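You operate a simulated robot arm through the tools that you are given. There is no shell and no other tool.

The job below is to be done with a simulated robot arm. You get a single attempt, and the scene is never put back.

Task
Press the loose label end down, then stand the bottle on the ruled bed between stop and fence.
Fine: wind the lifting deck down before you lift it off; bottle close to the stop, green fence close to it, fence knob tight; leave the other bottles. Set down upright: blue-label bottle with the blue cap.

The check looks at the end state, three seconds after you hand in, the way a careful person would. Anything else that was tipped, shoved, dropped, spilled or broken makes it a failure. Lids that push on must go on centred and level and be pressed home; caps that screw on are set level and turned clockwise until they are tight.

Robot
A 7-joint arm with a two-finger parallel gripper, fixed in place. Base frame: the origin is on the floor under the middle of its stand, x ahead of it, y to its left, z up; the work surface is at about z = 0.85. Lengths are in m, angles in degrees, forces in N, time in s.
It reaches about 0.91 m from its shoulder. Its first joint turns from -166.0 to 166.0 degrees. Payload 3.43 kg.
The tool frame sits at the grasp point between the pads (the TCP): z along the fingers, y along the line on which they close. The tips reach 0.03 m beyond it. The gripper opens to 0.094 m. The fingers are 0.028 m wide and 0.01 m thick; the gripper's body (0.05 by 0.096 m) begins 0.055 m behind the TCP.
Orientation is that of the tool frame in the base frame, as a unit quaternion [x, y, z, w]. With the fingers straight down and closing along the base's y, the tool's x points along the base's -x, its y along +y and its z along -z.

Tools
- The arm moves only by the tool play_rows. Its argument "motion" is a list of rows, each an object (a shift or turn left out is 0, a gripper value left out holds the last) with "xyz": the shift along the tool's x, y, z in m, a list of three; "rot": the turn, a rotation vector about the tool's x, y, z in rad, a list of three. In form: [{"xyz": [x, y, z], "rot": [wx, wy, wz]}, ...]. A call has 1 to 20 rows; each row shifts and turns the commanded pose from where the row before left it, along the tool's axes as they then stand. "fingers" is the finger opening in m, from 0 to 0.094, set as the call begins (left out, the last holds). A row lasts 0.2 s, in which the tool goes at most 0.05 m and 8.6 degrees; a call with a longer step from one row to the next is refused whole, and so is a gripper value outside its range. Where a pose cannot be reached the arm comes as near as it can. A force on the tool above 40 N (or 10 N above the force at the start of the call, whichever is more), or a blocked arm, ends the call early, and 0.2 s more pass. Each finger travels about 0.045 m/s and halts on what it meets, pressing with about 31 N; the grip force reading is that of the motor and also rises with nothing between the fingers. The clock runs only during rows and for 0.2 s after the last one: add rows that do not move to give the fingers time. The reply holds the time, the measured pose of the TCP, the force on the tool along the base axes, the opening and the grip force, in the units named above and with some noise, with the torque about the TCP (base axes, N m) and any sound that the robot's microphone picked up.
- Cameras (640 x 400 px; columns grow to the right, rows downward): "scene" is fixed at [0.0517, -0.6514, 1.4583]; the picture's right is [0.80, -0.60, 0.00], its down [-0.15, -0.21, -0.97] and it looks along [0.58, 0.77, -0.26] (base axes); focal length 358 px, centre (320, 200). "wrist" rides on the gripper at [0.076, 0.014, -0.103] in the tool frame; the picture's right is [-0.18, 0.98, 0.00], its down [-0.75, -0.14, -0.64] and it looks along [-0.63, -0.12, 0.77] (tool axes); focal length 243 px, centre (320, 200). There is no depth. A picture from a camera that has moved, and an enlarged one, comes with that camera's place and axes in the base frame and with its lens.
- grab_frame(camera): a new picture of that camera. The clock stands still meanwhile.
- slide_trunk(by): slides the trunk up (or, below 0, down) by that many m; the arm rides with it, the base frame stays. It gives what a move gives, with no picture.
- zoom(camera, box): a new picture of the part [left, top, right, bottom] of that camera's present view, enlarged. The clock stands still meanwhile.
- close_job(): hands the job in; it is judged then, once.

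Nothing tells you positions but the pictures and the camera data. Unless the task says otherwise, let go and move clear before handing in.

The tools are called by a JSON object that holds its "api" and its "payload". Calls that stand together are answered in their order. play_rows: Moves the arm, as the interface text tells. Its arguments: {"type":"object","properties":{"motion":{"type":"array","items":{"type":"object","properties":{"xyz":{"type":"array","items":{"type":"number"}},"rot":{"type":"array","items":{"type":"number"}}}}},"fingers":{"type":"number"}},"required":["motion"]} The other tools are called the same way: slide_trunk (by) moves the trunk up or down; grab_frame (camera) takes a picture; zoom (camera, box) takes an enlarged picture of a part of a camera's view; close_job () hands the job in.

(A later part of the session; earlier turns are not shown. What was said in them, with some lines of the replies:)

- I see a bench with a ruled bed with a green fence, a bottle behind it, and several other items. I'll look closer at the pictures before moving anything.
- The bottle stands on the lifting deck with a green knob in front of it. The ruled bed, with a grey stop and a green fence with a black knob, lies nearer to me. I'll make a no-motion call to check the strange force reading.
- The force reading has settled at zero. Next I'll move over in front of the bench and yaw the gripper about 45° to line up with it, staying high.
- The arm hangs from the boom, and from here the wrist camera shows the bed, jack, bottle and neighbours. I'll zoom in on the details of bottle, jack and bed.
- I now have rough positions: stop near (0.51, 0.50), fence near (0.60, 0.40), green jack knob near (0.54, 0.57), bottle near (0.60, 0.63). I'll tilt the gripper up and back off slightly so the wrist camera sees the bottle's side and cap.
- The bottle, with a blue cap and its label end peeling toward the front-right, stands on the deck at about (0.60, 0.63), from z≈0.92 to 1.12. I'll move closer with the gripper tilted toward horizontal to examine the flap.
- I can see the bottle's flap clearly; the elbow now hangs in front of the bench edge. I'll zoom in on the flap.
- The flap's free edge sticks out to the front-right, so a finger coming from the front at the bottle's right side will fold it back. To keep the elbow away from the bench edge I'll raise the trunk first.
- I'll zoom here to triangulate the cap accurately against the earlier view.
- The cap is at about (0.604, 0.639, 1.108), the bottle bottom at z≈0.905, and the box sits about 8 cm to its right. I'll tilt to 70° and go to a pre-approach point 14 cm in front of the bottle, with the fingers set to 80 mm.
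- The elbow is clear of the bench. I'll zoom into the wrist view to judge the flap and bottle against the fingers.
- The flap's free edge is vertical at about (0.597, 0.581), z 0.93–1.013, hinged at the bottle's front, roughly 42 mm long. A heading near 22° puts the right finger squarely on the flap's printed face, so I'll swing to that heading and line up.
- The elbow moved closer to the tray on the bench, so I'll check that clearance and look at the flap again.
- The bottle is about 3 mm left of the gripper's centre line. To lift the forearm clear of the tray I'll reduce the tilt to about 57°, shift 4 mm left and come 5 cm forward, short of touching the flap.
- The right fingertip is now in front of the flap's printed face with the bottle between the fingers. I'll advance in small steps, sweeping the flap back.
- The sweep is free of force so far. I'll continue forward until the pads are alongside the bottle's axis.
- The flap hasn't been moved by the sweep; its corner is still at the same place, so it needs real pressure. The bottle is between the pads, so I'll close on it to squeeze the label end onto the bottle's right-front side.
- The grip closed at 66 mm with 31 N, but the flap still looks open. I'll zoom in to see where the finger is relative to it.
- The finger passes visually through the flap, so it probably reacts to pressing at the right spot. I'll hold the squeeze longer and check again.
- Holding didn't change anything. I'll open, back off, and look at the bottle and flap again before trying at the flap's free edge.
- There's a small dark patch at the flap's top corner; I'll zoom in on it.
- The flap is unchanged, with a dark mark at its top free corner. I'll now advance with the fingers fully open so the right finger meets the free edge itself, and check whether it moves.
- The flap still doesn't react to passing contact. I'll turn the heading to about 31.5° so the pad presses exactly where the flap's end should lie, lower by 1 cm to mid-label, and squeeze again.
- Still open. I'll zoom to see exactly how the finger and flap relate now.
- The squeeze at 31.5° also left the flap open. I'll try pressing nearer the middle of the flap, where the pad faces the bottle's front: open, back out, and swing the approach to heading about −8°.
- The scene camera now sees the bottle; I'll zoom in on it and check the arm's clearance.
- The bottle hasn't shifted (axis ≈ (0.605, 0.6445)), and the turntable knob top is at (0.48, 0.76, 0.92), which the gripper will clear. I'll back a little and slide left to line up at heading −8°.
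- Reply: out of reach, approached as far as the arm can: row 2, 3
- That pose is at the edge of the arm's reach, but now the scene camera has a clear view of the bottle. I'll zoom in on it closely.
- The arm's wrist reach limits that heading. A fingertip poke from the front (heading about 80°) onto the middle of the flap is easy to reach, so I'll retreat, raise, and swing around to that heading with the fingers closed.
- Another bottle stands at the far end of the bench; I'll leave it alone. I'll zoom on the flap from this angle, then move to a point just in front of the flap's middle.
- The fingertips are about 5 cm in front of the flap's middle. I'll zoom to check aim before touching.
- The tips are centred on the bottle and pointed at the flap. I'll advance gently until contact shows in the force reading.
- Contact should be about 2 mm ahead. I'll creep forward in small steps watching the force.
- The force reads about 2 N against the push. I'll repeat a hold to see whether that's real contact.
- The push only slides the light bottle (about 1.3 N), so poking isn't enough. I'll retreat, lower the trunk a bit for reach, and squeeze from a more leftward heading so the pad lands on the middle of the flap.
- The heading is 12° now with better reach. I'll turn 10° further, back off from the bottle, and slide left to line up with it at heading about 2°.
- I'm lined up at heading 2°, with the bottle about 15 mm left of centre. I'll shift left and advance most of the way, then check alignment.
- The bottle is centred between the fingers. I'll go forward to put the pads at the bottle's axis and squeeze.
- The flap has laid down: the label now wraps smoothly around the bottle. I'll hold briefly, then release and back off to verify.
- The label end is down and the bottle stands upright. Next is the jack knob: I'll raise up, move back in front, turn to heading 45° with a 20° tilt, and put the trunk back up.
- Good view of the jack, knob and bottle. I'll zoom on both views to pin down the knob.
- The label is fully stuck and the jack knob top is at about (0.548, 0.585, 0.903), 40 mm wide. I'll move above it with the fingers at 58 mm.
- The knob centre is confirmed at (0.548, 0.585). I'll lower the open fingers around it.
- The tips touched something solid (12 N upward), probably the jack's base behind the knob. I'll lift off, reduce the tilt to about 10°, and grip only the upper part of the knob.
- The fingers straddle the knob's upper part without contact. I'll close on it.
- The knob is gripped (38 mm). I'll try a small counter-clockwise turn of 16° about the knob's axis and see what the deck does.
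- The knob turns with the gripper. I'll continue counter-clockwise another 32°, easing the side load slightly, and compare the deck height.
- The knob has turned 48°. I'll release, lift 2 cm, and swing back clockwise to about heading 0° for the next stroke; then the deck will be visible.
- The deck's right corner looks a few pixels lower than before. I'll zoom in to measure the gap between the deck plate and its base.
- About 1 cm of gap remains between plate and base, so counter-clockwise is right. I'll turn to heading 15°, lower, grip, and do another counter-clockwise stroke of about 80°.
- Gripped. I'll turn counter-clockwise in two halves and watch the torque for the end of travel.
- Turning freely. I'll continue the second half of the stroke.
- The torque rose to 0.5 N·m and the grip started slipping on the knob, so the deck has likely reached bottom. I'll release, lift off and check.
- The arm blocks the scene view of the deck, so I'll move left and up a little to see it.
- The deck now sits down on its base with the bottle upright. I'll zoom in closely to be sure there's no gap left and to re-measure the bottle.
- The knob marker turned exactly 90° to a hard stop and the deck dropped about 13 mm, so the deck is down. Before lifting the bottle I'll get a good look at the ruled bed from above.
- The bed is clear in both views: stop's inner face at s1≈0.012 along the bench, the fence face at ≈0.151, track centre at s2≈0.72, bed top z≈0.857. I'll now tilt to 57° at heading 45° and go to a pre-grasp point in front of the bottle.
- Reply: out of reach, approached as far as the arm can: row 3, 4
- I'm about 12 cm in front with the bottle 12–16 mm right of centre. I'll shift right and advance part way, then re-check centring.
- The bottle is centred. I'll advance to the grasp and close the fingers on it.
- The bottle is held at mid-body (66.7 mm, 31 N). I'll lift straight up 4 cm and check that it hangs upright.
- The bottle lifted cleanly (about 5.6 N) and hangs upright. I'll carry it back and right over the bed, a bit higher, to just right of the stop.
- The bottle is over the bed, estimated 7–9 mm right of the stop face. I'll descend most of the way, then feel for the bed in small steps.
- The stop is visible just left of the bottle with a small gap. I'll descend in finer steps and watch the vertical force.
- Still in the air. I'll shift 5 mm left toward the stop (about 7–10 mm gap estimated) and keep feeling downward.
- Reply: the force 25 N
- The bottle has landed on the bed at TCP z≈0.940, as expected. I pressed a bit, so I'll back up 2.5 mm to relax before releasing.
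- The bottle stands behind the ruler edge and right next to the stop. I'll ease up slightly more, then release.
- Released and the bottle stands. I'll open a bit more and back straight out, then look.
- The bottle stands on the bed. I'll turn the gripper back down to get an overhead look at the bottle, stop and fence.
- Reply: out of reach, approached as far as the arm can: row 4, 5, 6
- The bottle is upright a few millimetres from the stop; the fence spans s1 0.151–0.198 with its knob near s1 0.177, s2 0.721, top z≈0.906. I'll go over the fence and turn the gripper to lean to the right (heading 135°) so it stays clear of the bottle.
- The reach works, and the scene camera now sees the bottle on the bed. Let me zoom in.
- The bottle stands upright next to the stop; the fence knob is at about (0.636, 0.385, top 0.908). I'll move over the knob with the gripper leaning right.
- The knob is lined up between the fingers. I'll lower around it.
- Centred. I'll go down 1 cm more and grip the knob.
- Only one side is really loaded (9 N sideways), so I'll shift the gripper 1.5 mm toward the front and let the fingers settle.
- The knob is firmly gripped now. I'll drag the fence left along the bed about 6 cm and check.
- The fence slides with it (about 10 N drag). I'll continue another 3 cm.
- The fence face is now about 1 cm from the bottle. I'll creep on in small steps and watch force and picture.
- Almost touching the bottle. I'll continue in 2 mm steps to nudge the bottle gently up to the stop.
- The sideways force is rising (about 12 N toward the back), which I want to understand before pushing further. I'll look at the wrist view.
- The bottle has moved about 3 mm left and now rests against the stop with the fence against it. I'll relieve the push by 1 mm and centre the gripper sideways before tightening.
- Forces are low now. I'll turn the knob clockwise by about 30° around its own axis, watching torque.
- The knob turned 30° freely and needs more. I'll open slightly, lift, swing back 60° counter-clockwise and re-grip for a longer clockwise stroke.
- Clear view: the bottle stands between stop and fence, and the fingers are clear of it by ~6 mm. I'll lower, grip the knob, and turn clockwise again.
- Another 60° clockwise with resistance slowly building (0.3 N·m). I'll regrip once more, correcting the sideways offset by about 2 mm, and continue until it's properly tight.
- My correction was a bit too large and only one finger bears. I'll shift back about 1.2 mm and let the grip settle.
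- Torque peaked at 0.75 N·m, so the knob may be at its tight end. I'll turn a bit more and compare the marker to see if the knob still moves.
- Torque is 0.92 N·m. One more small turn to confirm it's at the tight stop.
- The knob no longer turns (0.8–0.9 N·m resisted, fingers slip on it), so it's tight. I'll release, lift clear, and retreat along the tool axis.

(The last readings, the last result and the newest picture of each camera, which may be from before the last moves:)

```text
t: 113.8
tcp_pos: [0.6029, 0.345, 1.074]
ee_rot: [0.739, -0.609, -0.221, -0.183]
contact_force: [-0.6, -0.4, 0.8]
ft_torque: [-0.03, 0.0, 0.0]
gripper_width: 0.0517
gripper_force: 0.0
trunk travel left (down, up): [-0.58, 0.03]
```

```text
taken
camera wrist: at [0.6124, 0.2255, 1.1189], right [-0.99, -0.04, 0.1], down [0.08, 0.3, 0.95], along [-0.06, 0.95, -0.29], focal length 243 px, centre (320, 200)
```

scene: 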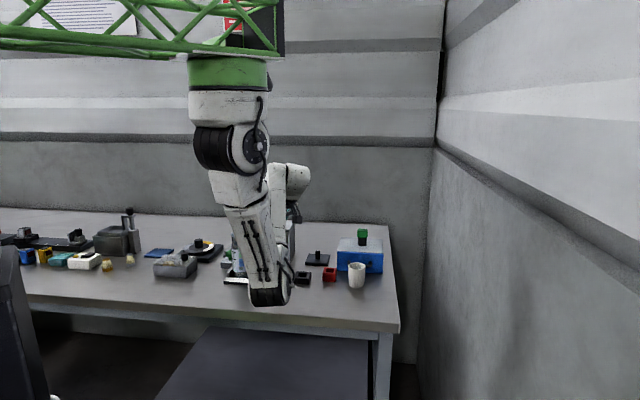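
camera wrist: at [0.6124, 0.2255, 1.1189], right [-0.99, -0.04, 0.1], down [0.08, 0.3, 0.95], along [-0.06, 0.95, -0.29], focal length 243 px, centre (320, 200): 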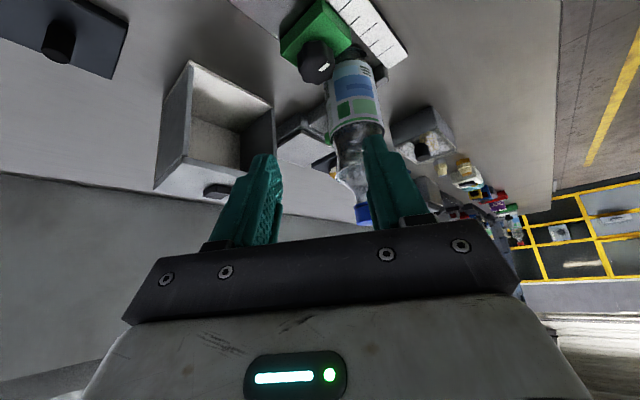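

I'll rise a bit more and swing right so the scene camera has a clear view for checking.

{"api": "play_rows", "payload": {"motion": [{"xyz": [-0.0164, -0.02, -0.0251]}, {"xyz": [-0.0164, -0.02, -0.0251]}, {"rot": [-0.0714, 0, -0.1092]}, {"rot": [-0.0714, 0, -0.1092]}, {"rot": [-0.0714, 0, -0.1092]}, {"rot": [-0.0714, 0, -0.1092]}, {"xyz": [0.01, 0, -0.04]}]}}

{"api": "grab_frame", "payload": {"camera": "scene"}}

{"api": "zoom", "payload": {"camera": "scene", "box": [215, 205, 305, 295]}}

{"api": "zoom", "payload": {"camera": "scene", "box": [225, 240, 285, 290]}}

{"api": "grab_frame", "payload": {"camera": "wrist"}}

```text
t: 115.4
tcp_pos: [0.6634, 0.33, 1.1643]
ee_rot: [0.873, -0.396, -0.259, -0.12]
contact_force: [-0.9, -0.3, -0.3]
ft_torque: [-0.04, 0.03, -0.02]
gripper_width: 0.0522
gripper_force: 0.0
trunk travel left (down, up): [-0.58, 0.03]
```

```text
taken
```

scene: 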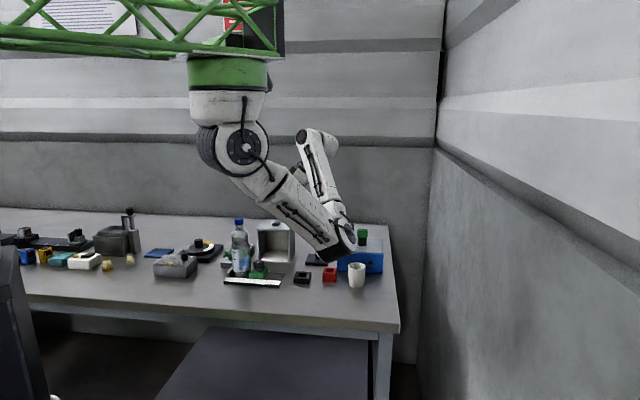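

```text
4.44 times, centred on (260, 250) of scene
camera zoom: at [0.0517, -0.6514, 1.4583], right [0.8, -0.6, 0.0], down [-0.15, -0.21, -0.97], along [0.58, 0.77, -0.26], focal length 1592 px, centre (587, -22)
```

zoom: 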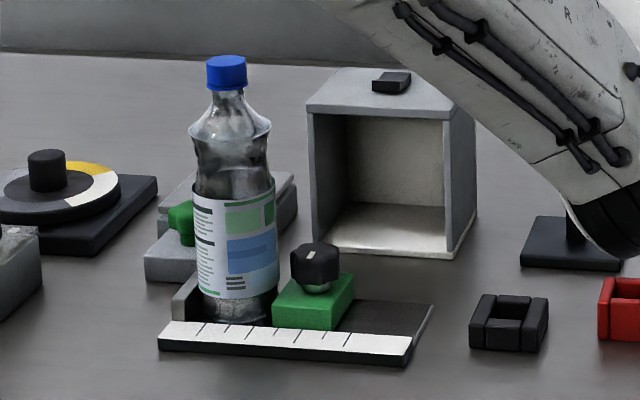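

```text
8.00 times, centred on (255, 265) of scene
camera zoom: at [0.0517, -0.6514, 1.4583], right [0.8, -0.6, 0.0], down [-0.15, -0.21, -0.97], along [0.58, 0.77, -0.26], focal length 2866 px, centre (840, -320)
```

zoom: 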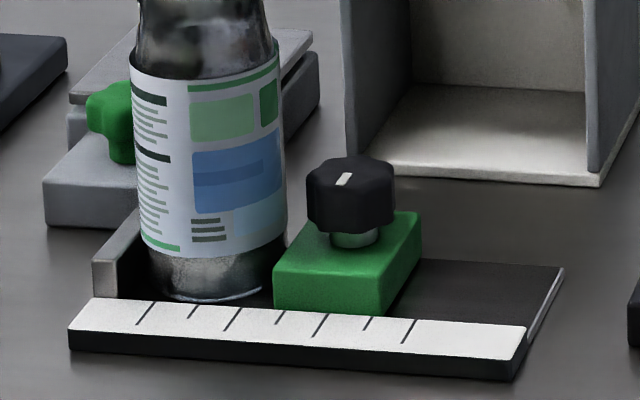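

```text
taken
camera wrist: at [0.7308, 0.2318, 1.2078], right [-0.84, -0.53, 0.1], down [-0.08, 0.3, 0.95], along [-0.53, 0.79, -0.3], focal length 243 px, centre (320, 200)
```

wrist: 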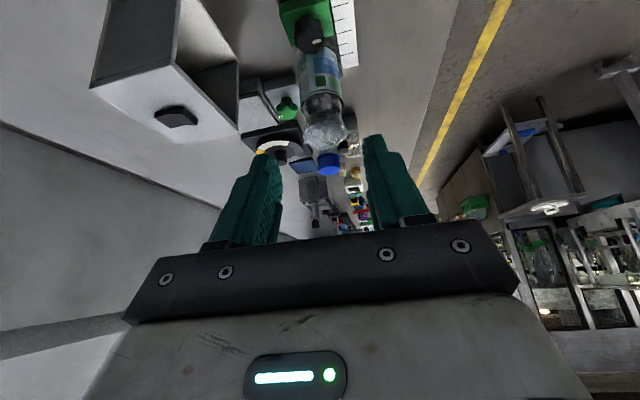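

The fence drifted about 6–8 mm away from the bottle while I tightened the knob, so it isn't close enough. I'll go back: loosen the knob, push the fence up again, and re-tighten while holding it against the bottle. First return to a hover over the knob at heading 105°.

{"api": "play_rows", "payload": {"fingers": 0.052, "motion": [{"rot": [0.0613, 0, 0.0937]}, {"rot": [0.0613, 0, 0.0937]}, {"rot": [0.0613, 0, 0.0937]}, {"rot": [0.0613, 0, 0.0937]}, {"xyz": [0.0042, 0.0093, 0.0449]}, {"xyz": [0.0042, 0.0093, 0.0449]}, {"xyz": [0.0042, 0.0093, 0.0449]}, {"xyz": [0.0042, 0.0093, 0.0449]}, {"xyz": [0.0042, 0.0093, 0.0449]}]}}

{"api": "grab_frame", "payload": {"camera": "wrist"}}

```text
t: 117.4
tcp_pos: [0.5911, 0.4192, 0.9652]
ee_rot: [0.762, -0.581, -0.226, -0.175]
contact_force: [0.5, 0.5, -0.3]
ft_torque: [0.04, 0.02, 0.03]
gripper_width: 0.0521
gripper_force: 0.1
trunk travel left (down, up): [-0.58, 0.03]
```

```text
taken
camera wrist: at [0.6091, 0.3006, 1.0085], right [-0.99, -0.11, 0.1], down [0.06, 0.3, 0.95], along [-0.13, 0.95, -0.29], focal length 243 px, centre (320, 200)
```

wrist: 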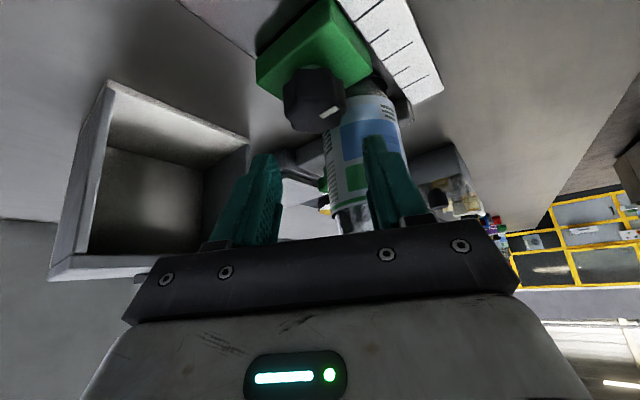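

{"api": "play_rows", "payload": {"motion": [{"xyz": [0.0131, 0, 0.0201]}, {"xyz": [0.0131, 0, 0.0201]}]}}

{"api": "play_rows", "payload": {"fingers": 0.03, "motion": [{"xyz": [0, 0, 0]}, {"xyz": [0, 0, 0]}, {"xyz": [0, 0, 0]}, {"xyz": [0, 0, 0]}]}}

{"api": "zoom", "payload": {"camera": "wrist", "box": [270, 100, 370, 220]}}

```text
t: 118.0
tcp_pos: [0.5917, 0.42, 0.9152]
ee_rot: [0.762, -0.581, -0.227, -0.175]
contact_force: [0.3, 1.1, -1.7]
ft_torque: [0.04, 0.01, -0.01]
gripper_width: 0.0522
gripper_force: 0.2
trunk travel left (down, up): [-0.58, 0.03]
```

```text
t: 119.0
tcp_pos: [0.5916, 0.4211, 0.9162]
ee_rot: [0.762, -0.581, -0.227, -0.175]
contact_force: [-7.9, -6.0, -3.8]
ft_torque: [0.26, 0.31, 0.27]
gripper_width: 0.0366
gripper_force: 44.7
trunk travel left (down, up): [-0.58, 0.03]
```

```text
3.33 times, centred on (320, 160) of wrist
camera zoom: at [0.6088, 0.3008, 0.9599], right [-0.99, -0.11, 0.1], down [0.06, 0.3, 0.95], along [-0.14, 0.95, -0.29], focal length 809 px, centre (320, 333)
```

zoom: 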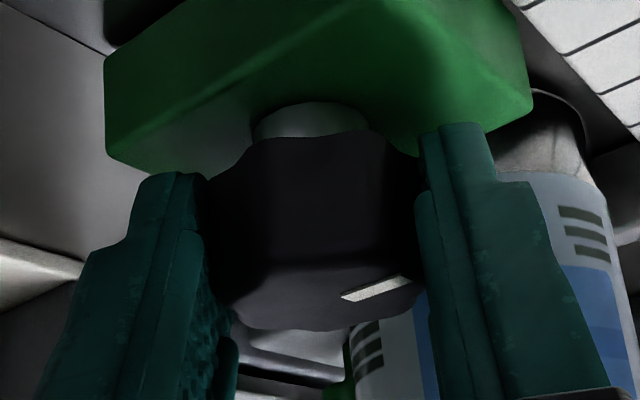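

Gripped. I'll turn counter-clockwise 30° to loosen and check that the knob follows.

{"api": "play_rows", "payload": {"motion": [{"xyz": [0, -0.0019, 0], "rot": [-0.0714, 0, -0.1092]}, {"xyz": [0, -0.0019, 0], "rot": [-0.0714, 0, -0.1092]}, {"xyz": [0, -0.0019, 0], "rot": [-0.0714, 0, -0.1092]}, {"xyz": [0, -0.0019, 0], "rot": [-0.0714, 0, -0.1092]}]}}

{"api": "zoom", "payload": {"camera": "wrist", "box": [270, 100, 370, 220]}}

```text
t: 120.0
tcp_pos: [0.5961, 0.4215, 0.916]
ee_rot: [0.886, -0.364, -0.264, -0.109]
contact_force: [-17.8, -17.9, -1.9]
ft_torque: [-0.4, 0.54, 0.3]
gripper_width: 0.0368
gripper_force: 45.1
trunk travel left (down, up): [-0.58, 0.03]
```

```text
3.33 times, centred on (320, 160) of wrist
camera zoom: at [0.6718, 0.3285, 0.9602], right [-0.8, -0.59, 0.1], down [-0.1, 0.3, 0.95], along [-0.59, 0.75, -0.3], focal length 809 px, centre (320, 333)
```

zoom: 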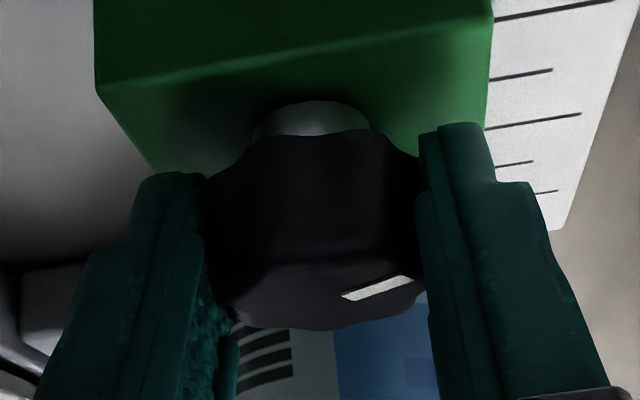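

The knob follows; there's sideways load from a slightly wrong pivot, which I'll correct. I'll continue another 30° counter-clockwise.

{"api": "play_rows", "payload": {"motion": [{"xyz": [0, 0.0005, 0], "rot": [-0.0714, 0, -0.1092]}, {"xyz": [0, -0.0015, 0], "rot": [-0.0714, 0, -0.1092]}, {"xyz": [0, -0.0015, 0], "rot": [-0.0714, 0, -0.1092]}, {"xyz": [0, -0.0015, 0], "rot": [-0.0714, 0, -0.1092]}]}}

{"api": "zoom", "payload": {"camera": "scene", "box": [225, 240, 285, 290]}}

{"api": "zoom", "payload": {"camera": "wrist", "box": [270, 100, 370, 220]}}

```text
t: 121.0
tcp_pos: [0.599, 0.4269, 0.916]
ee_rot: [0.951, -0.123, -0.282, -0.038]
contact_force: [-9.4, -8.4, -9.5]
ft_torque: [-0.52, 0.69, 0.08]
gripper_width: 0.0367
gripper_force: 44.8
trunk travel left (down, up): [-0.58, 0.03]
```

```text
8.00 times, centred on (255, 265) of scene
camera zoom: at [0.0517, -0.6514, 1.4583], right [0.8, -0.6, 0.0], down [-0.15, -0.21, -0.97], along [0.58, 0.77, -0.26], focal length 2866 px, centre (840, -320)
```

zoom: 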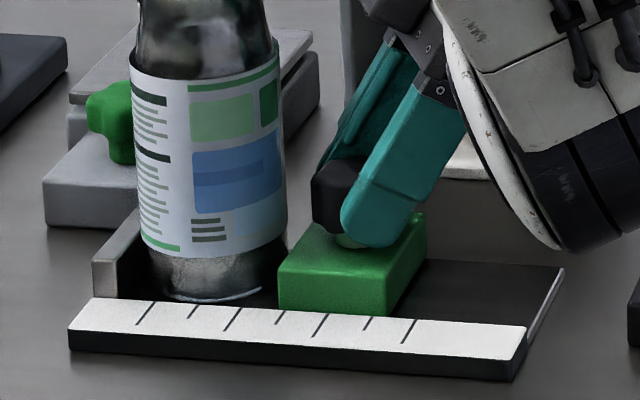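

```text
3.33 times, centred on (320, 160) of wrist
camera zoom: at [0.7122, 0.3823, 0.9607], right [-0.4, -0.91, 0.1], down [-0.24, 0.2, 0.95], along [-0.88, 0.36, -0.3], focal length 809 px, centre (320, 333)
```

zoom: 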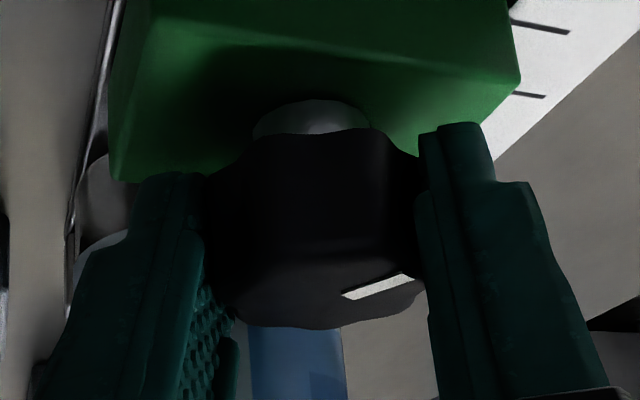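

The knob is loosened by 60°. Now I'll push the fence left toward the bottle in small steps.

{"api": "play_rows", "payload": {"motion": [{"xyz": [-0.0033, -0.0011, 0.0022]}, {"xyz": [-0.0029, -0.002, 0.0019]}]}}

{"api": "zoom", "payload": {"camera": "scene", "box": [225, 240, 285, 290]}}

```text
t: 121.6
tcp_pos: [0.5956, 0.4293, 0.9168]
ee_rot: [0.951, -0.126, -0.28, -0.039]
contact_force: [8.7, -19.5, -8.8]
ft_torque: [-0.59, -0.48, 0.18]
gripper_width: 0.0366
gripper_force: 44.4
trunk travel left (down, up): [-0.58, 0.03]
```

```text
8.00 times, centred on (255, 265) of scene
camera zoom: at [0.0517, -0.6514, 1.4583], right [0.8, -0.6, 0.0], down [-0.15, -0.21, -0.97], along [0.58, 0.77, -0.26], focal length 2866 px, centre (840, -320)
```

zoom: 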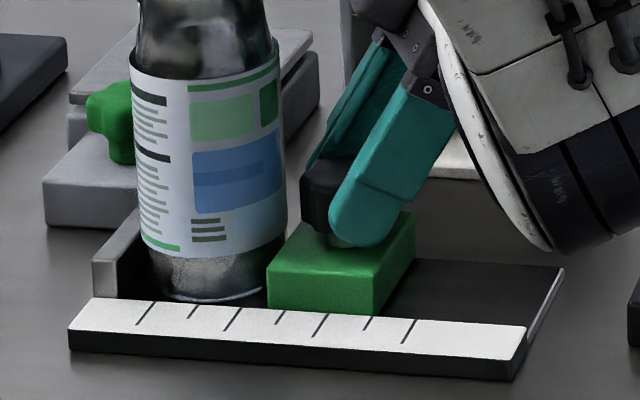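

The fence moves (about 20 N drag). I'll continue.

{"api": "play_rows", "payload": {"motion": [{"xyz": [-0.0029, -0.002, 0.0019]}, {"xyz": [-0.0014, -0.001, 0.0009]}]}}

{"api": "zoom", "payload": {"camera": "scene", "box": [225, 240, 285, 290]}}

```text
t: 122.2
tcp_pos: [0.593, 0.4344, 0.9173]
ee_rot: [0.951, -0.127, -0.28, -0.039]
contact_force: [22.9, -30.3, -10.5]
ft_torque: [-0.26, 0.02, 0.3]
gripper_width: 0.0367
gripper_force: 44.6
trunk travel left (down, up): [-0.58, 0.03]
```

```text
8.00 times, centred on (255, 265) of scene
camera zoom: at [0.0517, -0.6514, 1.4583], right [0.8, -0.6, 0.0], down [-0.15, -0.21, -0.97], along [0.58, 0.77, -0.26], focal length 2866 px, centre (840, -320)
```

zoom: 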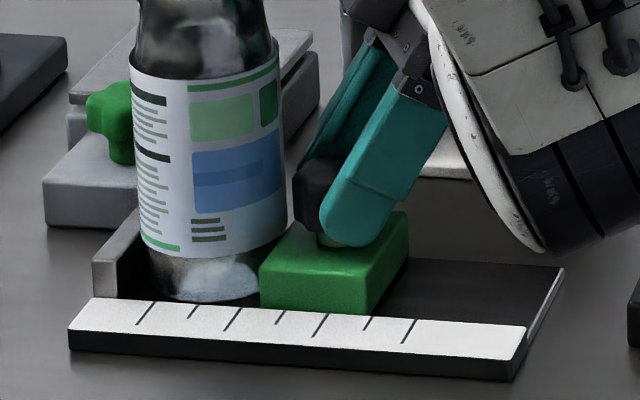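

The fence now presses the bottle against the stop (37 N). I'll relax 1 mm, then turn the knob clockwise in short steps, keeping a slight push to the left.

{"api": "play_rows", "payload": {"motion": [{"xyz": [0.0007, 0.0005, -0.0005]}, {"xyz": [0, 0, 0]}]}}

{"api": "play_rows", "payload": {"motion": [{"xyz": [0, 0.0015, 0], "rot": [0.0711, 0, 0.1088]}, {"xyz": [0, 0.0015, 0], "rot": [0.0711, 0, 0.1088]}]}}

```text
t: 122.8
tcp_pos: [0.592, 0.4328, 0.9159]
ee_rot: [0.951, -0.126, -0.279, -0.039]
contact_force: [22.9, -29.9, -7.7]
ft_torque: [-0.48, -0.3, 0.18]
gripper_width: 0.0365
gripper_force: 44.5
trunk travel left (down, up): [-0.58, 0.03]
```

```text
t: 123.4
tcp_pos: [0.5915, 0.4309, 0.9167]
ee_rot: [0.926, -0.248, -0.273, -0.074]
contact_force: [23.3, -28.3, -6.4]
ft_torque: [-0.32, -0.09, 0.18]
gripper_width: 0.0368
gripper_force: 45.1
trunk travel left (down, up): [-0.58, 0.03]
```

{"api": "play_rows", "payload": {"motion": [{"xyz": [0.0008, 0.0003, -0.0005]}, {"xyz": [0, 0, 0]}]}}

{"api": "zoom", "payload": {"camera": "scene", "box": [225, 240, 285, 290]}}

```text
t: 124.0
tcp_pos: [0.5923, 0.4297, 0.9165]
ee_rot: [0.926, -0.247, -0.274, -0.076]
contact_force: [20.4, -22.7, -4.1]
ft_torque: [-0.82, -0.11, 0.09]
gripper_width: 0.0368
gripper_force: 44.4
trunk travel left (down, up): [-0.58, 0.03]
```

```text
8.00 times, centred on (255, 265) of scene
camera zoom: at [0.0517, -0.6514, 1.4583], right [0.8, -0.6, 0.0], down [-0.15, -0.21, -0.97], along [0.58, 0.77, -0.26], focal length 2866 px, centre (840, -320)
```

zoom: 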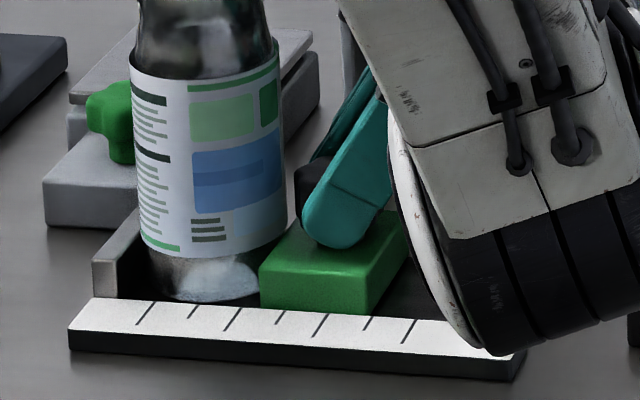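

{"api": "play_rows", "payload": {"motion": [{"xyz": [0.0004, 0.0015, -0.0003], "rot": [0.0711, 0, 0.1088]}, {"xyz": [0, 0.0015, 0], "rot": [0.0711, 0, 0.1088]}]}}

{"api": "play_rows", "payload": {"motion": [{"xyz": [0, 0.0015, 0], "rot": [0.0711, 0, 0.1088]}]}}

{"api": "zoom", "payload": {"camera": "scene", "box": [225, 240, 285, 290]}}

{"api": "zoom", "payload": {"camera": "wrist", "box": [270, 100, 370, 220]}}

```text
t: 124.6
tcp_pos: [0.5883, 0.4283, 0.9166]
ee_rot: [0.886, -0.365, -0.263, -0.111]
contact_force: [18.4, -14.4, -5.5]
ft_torque: [-0.68, -0.64, -0.04]
gripper_width: 0.037
gripper_force: 44.7
trunk travel left (down, up): [-0.58, 0.03]
```

```text
t: 125.0
tcp_pos: [0.5889, 0.4273, 0.9167]
ee_rot: [0.861, -0.421, -0.255, -0.128]
contact_force: [21.2, -8.6, -4.8]
ft_torque: [-0.51, -0.48, -0.09]
gripper_width: 0.0368
gripper_force: 44.8
trunk travel left (down, up): [-0.58, 0.03]
```

```text
8.00 times, centred on (255, 265) of scene
camera zoom: at [0.0517, -0.6514, 1.4583], right [0.8, -0.6, 0.0], down [-0.15, -0.21, -0.97], along [0.58, 0.77, -0.26], focal length 2866 px, centre (840, -320)
```

zoom: 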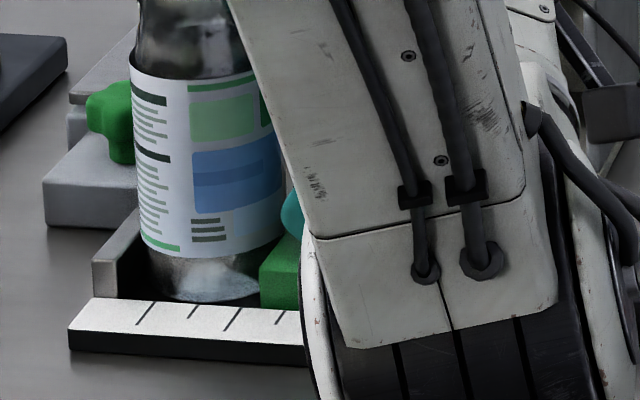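

```text
3.33 times, centred on (320, 160) of wrist
camera zoom: at [0.6506, 0.3249, 0.9608], right [-0.87, -0.48, 0.09], down [-0.06, 0.3, 0.95], along [-0.48, 0.82, -0.29], focal length 809 px, centre (320, 333)
```

zoom: 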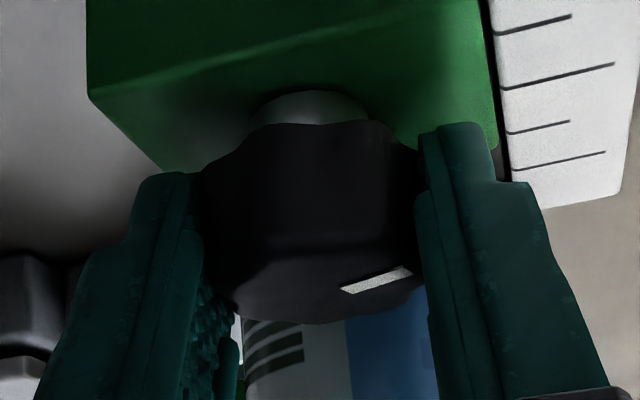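

The fence holds its place against the bottle. I'll keep turning clockwise to the tight position.

{"api": "play_rows", "payload": {"motion": [{"xyz": [0, 0.0011, 0], "rot": [0.0711, 0, 0.1088]}, {"xyz": [0, 0.0013, 0], "rot": [0.0711, 0, 0.1088]}]}}

{"api": "play_rows", "payload": {"motion": [{"xyz": [0, 0.0013, 0], "rot": [0.0711, 0, 0.1088]}]}}

{"api": "zoom", "payload": {"camera": "wrist", "box": [270, 100, 370, 220]}}

{"api": "zoom", "payload": {"camera": "scene", "box": [225, 240, 285, 290]}}

```text
t: 125.6
tcp_pos: [0.5867, 0.427, 0.9179]
ee_rot: [0.798, -0.53, -0.237, -0.161]
contact_force: [21.4, -1.6, -2.6]
ft_torque: [-0.26, -0.39, -0.15]
gripper_width: 0.0367
gripper_force: 45.1
trunk travel left (down, up): [-0.58, 0.03]
```

```text
t: 126.0
tcp_pos: [0.5847, 0.4273, 0.9169]
ee_rot: [0.762, -0.58, -0.228, -0.176]
contact_force: [25.6, 7.2, -4.2]
ft_torque: [-0.3, -0.33, 0.62]
gripper_width: 0.037
gripper_force: 44.8
trunk travel left (down, up): [-0.58, 0.03]
```

```text
3.33 times, centred on (320, 160) of wrist
camera zoom: at [0.6035, 0.3084, 0.9605], right [-0.99, -0.11, 0.1], down [0.06, 0.3, 0.95], along [-0.14, 0.95, -0.29], focal length 809 px, centre (320, 333)
```

zoom: 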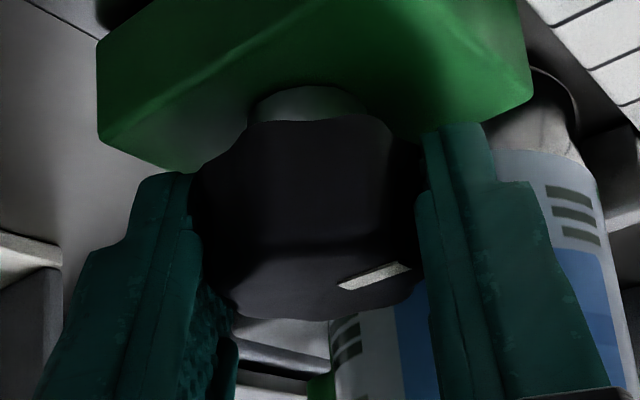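

```text
8.00 times, centred on (255, 265) of scene
camera zoom: at [0.0517, -0.6514, 1.4583], right [0.8, -0.6, 0.0], down [-0.15, -0.21, -0.97], along [0.58, 0.77, -0.26], focal length 2866 px, centre (840, -320)
```

zoom: 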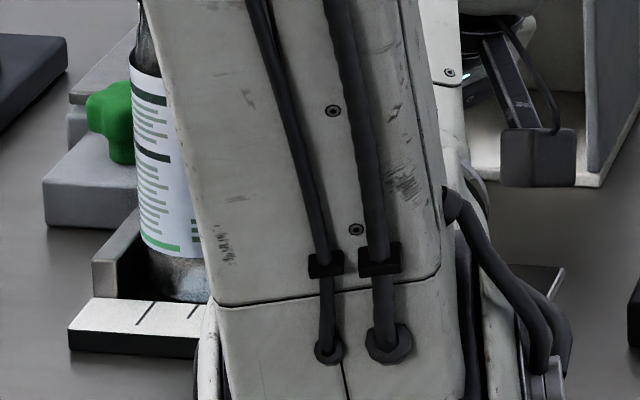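

Torque is up to 0.62 N·m with the fence held. One more small clockwise turn to seat it.

{"api": "play_rows", "payload": {"motion": [{"xyz": [0, 0.0003, 0], "rot": [0.0547, 0, 0.0837]}]}}

{"api": "zoom", "payload": {"camera": "wrist", "box": [270, 100, 370, 220]}}

```text
t: 126.4
tcp_pos: [0.5853, 0.4276, 0.9175]
ee_rot: [0.733, -0.616, -0.219, -0.188]
contact_force: [27.8, 22.0, -4.6]
ft_torque: [0.09, -0.51, 0.42]
gripper_width: 0.0373
gripper_force: 45.5
trunk travel left (down, up): [-0.58, 0.03]
```

```text
3.33 times, centred on (320, 160) of wrist
camera zoom: at [0.5907, 0.3073, 0.9604], right [-1.0, -0.02, 0.1], down [0.09, 0.29, 0.95], along [-0.04, 0.96, -0.29], focal length 809 px, centre (320, 333)
```

zoom: 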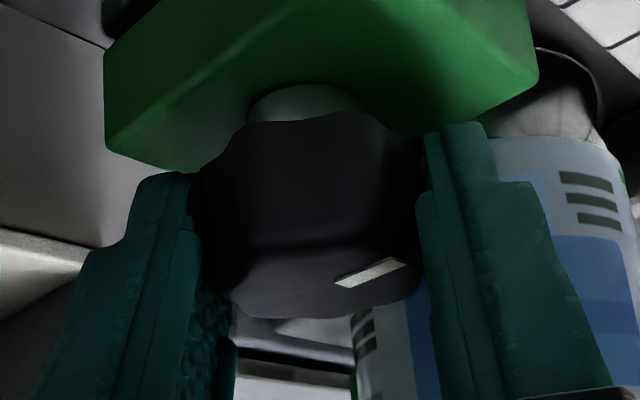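

The knob is tight again. The front finger is close to the bottle here, so I'll ease the side load, open only a few millimetres, and withdraw along the finger axis.

{"api": "play_rows", "payload": {"motion": [{"xyz": [0, -0.001, 0]}]}}

{"api": "play_rows", "payload": {"fingers": 0.042, "motion": [{"xyz": [0, -0.001, 0]}, {"xyz": [0, 0, 0]}]}}

```text
t: 126.8
tcp_pos: [0.5846, 0.4273, 0.9171]
ee_rot: [0.733, -0.616, -0.22, -0.187]
contact_force: [19.9, 21.8, -0.1]
ft_torque: [0.7, -0.28, 0.19]
gripper_width: 0.0369
gripper_force: 45.2
trunk travel left (down, up): [-0.58, 0.03]
```

```text
t: 127.4
tcp_pos: [0.5843, 0.4255, 0.9172]
ee_rot: [0.733, -0.617, -0.219, -0.184]
contact_force: [-0.4, -0.4, 0.0]
ft_torque: [-0.01, 0.02, -0.01]
gripper_width: 0.0423
gripper_force: 0.0
trunk travel left (down, up): [-0.58, 0.03]
```

All contact forces are zero. I'll withdraw along the finger axis and then swing right for a clear view.

{"api": "play_rows", "payload": {"motion": [{"xyz": [0, 0, -0.012]}, {"xyz": [0, 0, -0.02]}, {"xyz": [0, 0, -0.03]}, {"xyz": [0, 0, -0.045]}, {"xyz": [0, 0, -0.045]}, {"xyz": [-0.0164, -0.02, -0.0251]}, {"xyz": [-0.0164, -0.02, -0.0251]}, {"rot": [-0.0714, 0, -0.1092]}, {"rot": [-0.0714, 0, -0.1092]}, {"rot": [-0.0714, 0, -0.1092]}, {"rot": [-0.0714, 0, -0.1092]}, {"xyz": [0.01, 0, -0.04]}]}}

{"api": "grab_frame", "payload": {"camera": "scene"}}

{"api": "zoom", "payload": {"camera": "scene", "box": [225, 240, 285, 290]}}

{"api": "zoom", "payload": {"camera": "scene", "box": [215, 205, 305, 295]}}

```text
t: 130.0
tcp_pos: [0.6588, 0.3268, 1.1321]
ee_rot: [0.868, -0.407, -0.258, -0.123]
contact_force: [0.1, 0.9, 0.5]
ft_torque: [0.0, 0.01, 0.06]
gripper_width: 0.0418
gripper_force: 0.1
trunk travel left (down, up): [-0.58, 0.03]
```

```text
taken
```

scene: 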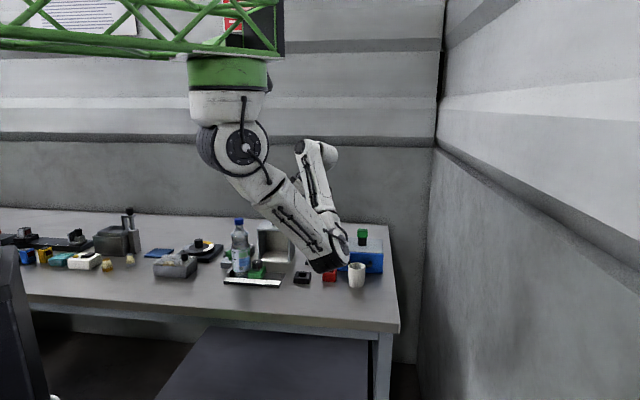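

```text
8.00 times, centred on (255, 265) of scene
camera zoom: at [0.0517, -0.6514, 1.4583], right [0.8, -0.6, 0.0], down [-0.15, -0.21, -0.97], along [0.58, 0.77, -0.26], focal length 2866 px, centre (840, -320)
```

zoom: 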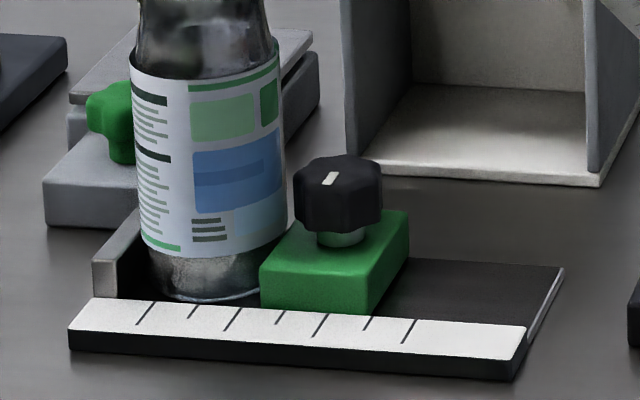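

```text
4.44 times, centred on (260, 250) of scene
camera zoom: at [0.0517, -0.6514, 1.4583], right [0.8, -0.6, 0.0], down [-0.15, -0.21, -0.97], along [0.58, 0.77, -0.26], focal length 1592 px, centre (587, -22)
```

zoom: 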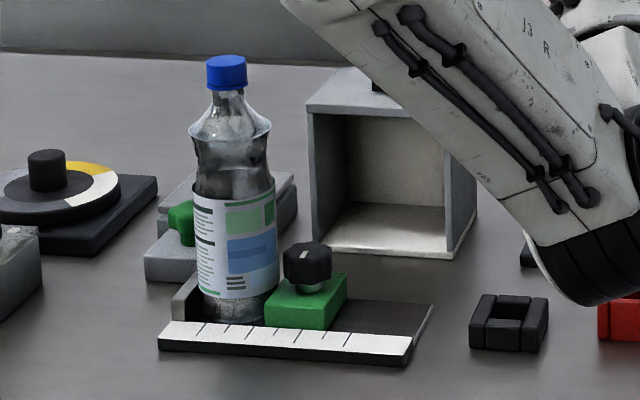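

The fence now sits right up to the bottle, and the marker is at the same tight angle. I'll check with the wrist camera from this side, and the surroundings.

{"api": "grab_frame", "payload": {"camera": "wrist"}}

{"api": "zoom", "payload": {"camera": "wrist", "box": [240, 0, 390, 180]}}

{"api": "zoom", "payload": {"camera": "scene", "box": [0, 200, 200, 300]}}

{"api": "zoom", "payload": {"camera": "scene", "box": [240, 205, 400, 300]}}

```text
taken
camera wrist: at [0.7241, 0.2261, 1.1759], right [-0.85, -0.51, 0.1], down [-0.07, 0.3, 0.95], along [-0.52, 0.8, -0.3], focal length 243 px, centre (320, 200)
```

wrist: 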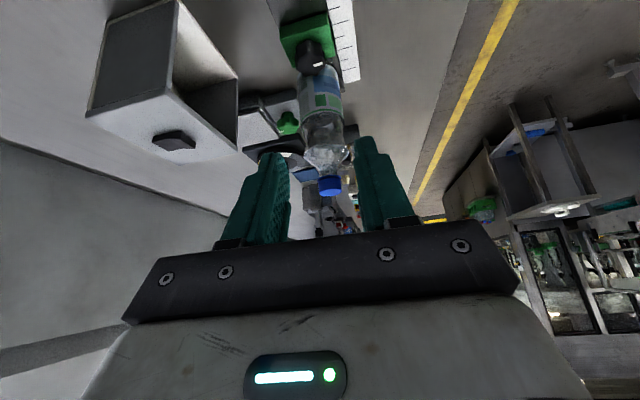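

```text
2.22 times, centred on (315, 90) of wrist
camera zoom: at [0.7241, 0.2261, 1.1759], right [-0.85, -0.51, 0.1], down [-0.07, 0.3, 0.95], along [-0.52, 0.8, -0.3], focal length 539 px, centre (331, 444)
```

zoom: 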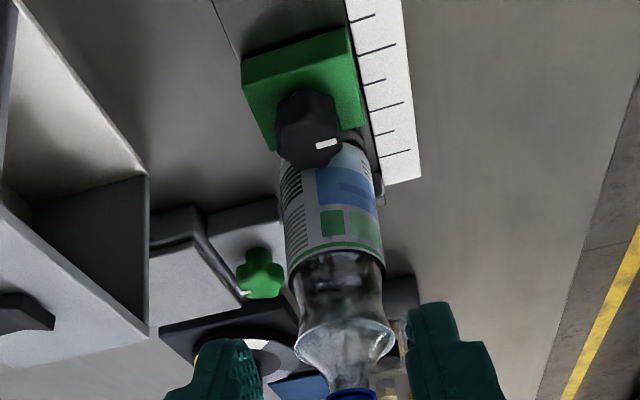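

```text
3.20 times, centred on (100, 250) of scene
camera zoom: at [0.0517, -0.6514, 1.4583], right [0.8, -0.6, 0.0], down [-0.15, -0.21, -0.97], along [0.58, 0.77, -0.26], focal length 1147 px, centre (1024, 40)
```

zoom: 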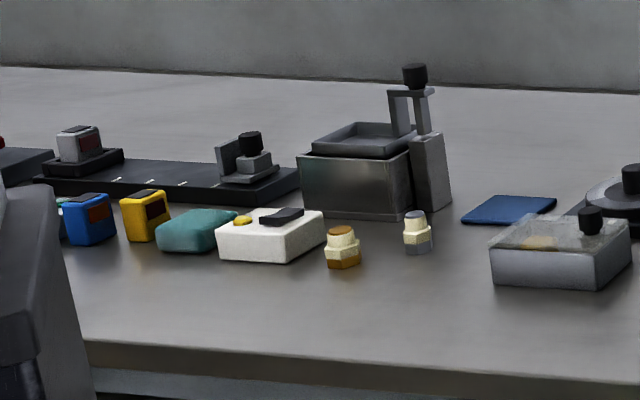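

```text
4.00 times, centred on (320, 252) of scene
camera zoom: at [0.0517, -0.6514, 1.4583], right [0.8, -0.6, 0.0], down [-0.15, -0.21, -0.97], along [0.58, 0.77, -0.26], focal length 1433 px, centre (320, -10)
```

zoom: 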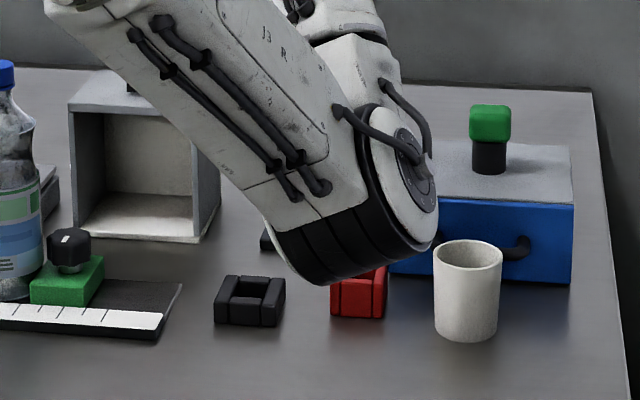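

Everything around looks undisturbed. I'll move to the front for one last overhead look at the stop–bottle–fence gaps.

{"api": "play_rows", "payload": {"motion": [{"rot": [0.0738, 0, 0.113]}, {"rot": [0.0738, 0, 0.113]}, {"rot": [0.0738, 0, 0.113]}, {"rot": [0.0738, 0, 0.113]}, {"rot": [0.0738, 0, 0.113]}, {"rot": [0.0738, 0, 0.113]}, {"rot": [0.0738, 0, 0.113]}, {"rot": [0.0738, 0, 0.113]}, {"rot": [0.0738, 0, 0.113]}, {"rot": [0.0738, 0, 0.113]}, {"rot": [0.0738, 0, 0.113]}, {"xyz": [0.0208, 0.0328, -0.0112]}, {"xyz": [0.0208, 0.0328, -0.0112]}, {"xyz": [0.0208, 0.0328, -0.0112]}, {"xyz": [0.0208, 0.0328, -0.0112]}, {"xyz": [0.0208, 0.0328, -0.0112]}]}}

{"api": "grab_frame", "payload": {"camera": "wrist"}}

{"api": "zoom", "payload": {"camera": "wrist", "box": [200, 0, 400, 140]}}

```text
t: 133.4
tcp_pos: [0.4609, 0.3654, 1.1169]
ee_rot: [-0.364, 0.886, 0.109, 0.266]
contact_force: [-0.1, 0.0, 0.4]
ft_torque: [-0.01, 0.03, 0.02]
gripper_width: 0.042
gripper_force: 0.0
out of reach, approached as far as the arm can: row 16
trunk travel left (down, up): [-0.58, 0.03]
```

```text
taken
camera wrist: at [0.3655, 0.2915, 1.1604], right [-0.58, 0.81, 0.1], down [0.3, 0.09, 0.95], along [0.76, 0.58, -0.29], focal length 243 px, centre (320, 200)
```

wrist: 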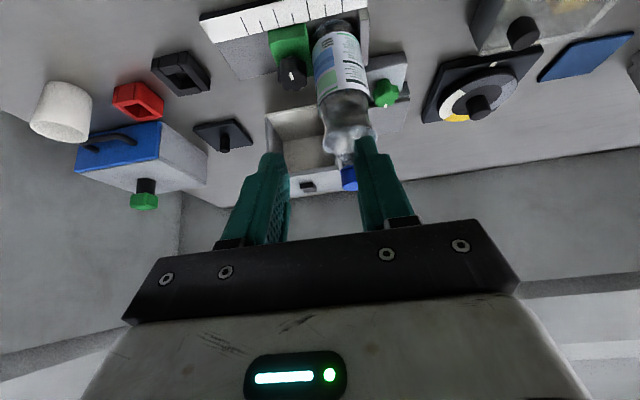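

```text
2.86 times, centred on (300, 70) of wrist
camera zoom: at [0.3655, 0.2915, 1.1604], right [-0.58, 0.81, 0.1], down [0.3, 0.09, 0.95], along [0.76, 0.58, -0.29], focal length 693 px, centre (377, 571)
```

zoom: 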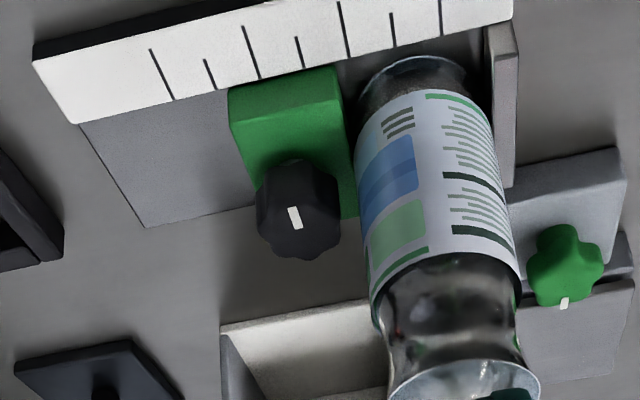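

In this view the bottle stands upright snugly between stop and fence (each within about 1 mm), the label is flat, the cap is on, and the deck is down. I'll rise a little further clear and hand in.

{"api": "play_rows", "payload": {"motion": [{"xyz": [-0.015, 0, -0.03]}, {"xyz": [-0.015, 0, -0.03]}, {"xyz": [0, 0, 0]}]}}

{"api": "grab_frame", "payload": {"camera": "scene"}}

{"api": "grab_frame", "payload": {"camera": "wrist"}}

```text
t: 134.2
tcp_pos: [0.4618, 0.3915, 1.1711]
ee_rot: [-0.364, 0.886, 0.109, 0.266]
contact_force: [0.9, -0.3, -0.1]
ft_torque: [-0.01, 0.02, 0.02]
gripper_width: 0.042
gripper_force: 0.0
out of reach, approached as far as the arm can: row 1, 2
trunk travel left (down, up): [-0.58, 0.03]
```

```text
taken
```

scene: 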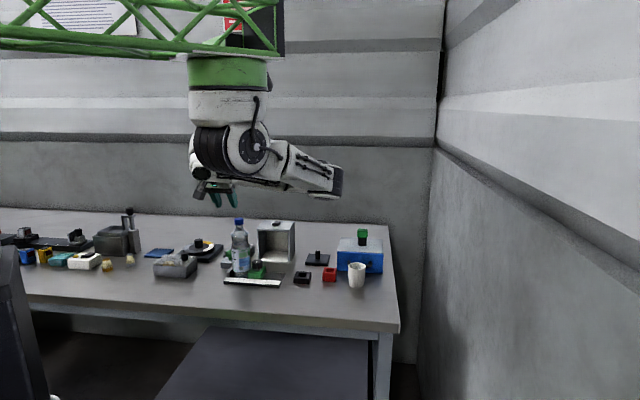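

```text
taken
camera wrist: at [0.3676, 0.3183, 1.2147], right [-0.58, 0.81, 0.1], down [0.3, 0.09, 0.95], along [0.76, 0.58, -0.29], focal length 243 px, centre (320, 200)
```

wrist: 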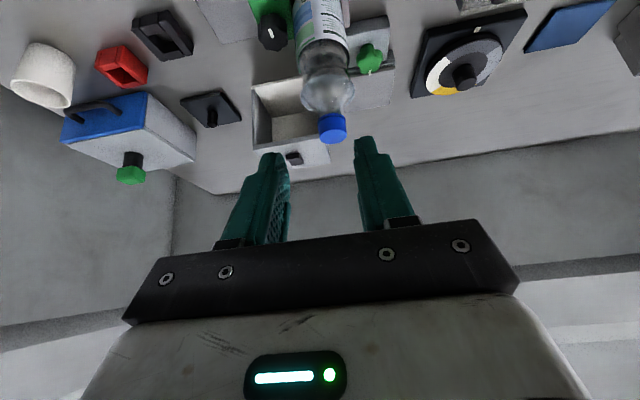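

The arm is clear and the bottle stands upright on the ruled bed between the stop and the tightened fence. The label is flat, the deck is down, and nothing else was disturbed, so I'm handing in.

{"api": "close_job", "payload": {}}

```text
The job is handed in.
```

The job is handed in. The blue-cap bottle stands upright on the ruled bed between the stop and the green fence.

- **Label:** The loose end is stuck down flat. It only took when I squeezed the middle of the flap; pressing near its free edge did nothing.
- **Lifting deck:** I wound it down to its hard stop, a drop of about 13 mm, before lifting the bottle off.
- **Bottle position:** From the pictures it sits within about 1 mm of both the stop and the fence.
- **Fence:** It crept 6–8 mm away from the bottle while I tightened the knob the first time. I loosened the knob, pushed the fence back against the bottle and tightened again.
- **Fence knob:** It is tight. The fingers slipped on it at 0.8–0.9 N·m the first time. On the second tightening I felt about 0.6 N·m, with the marker back at the same angle.
- **Surroundings:** The other bottles and items look untouched in the last pictures, and the arm let go and moved clear.
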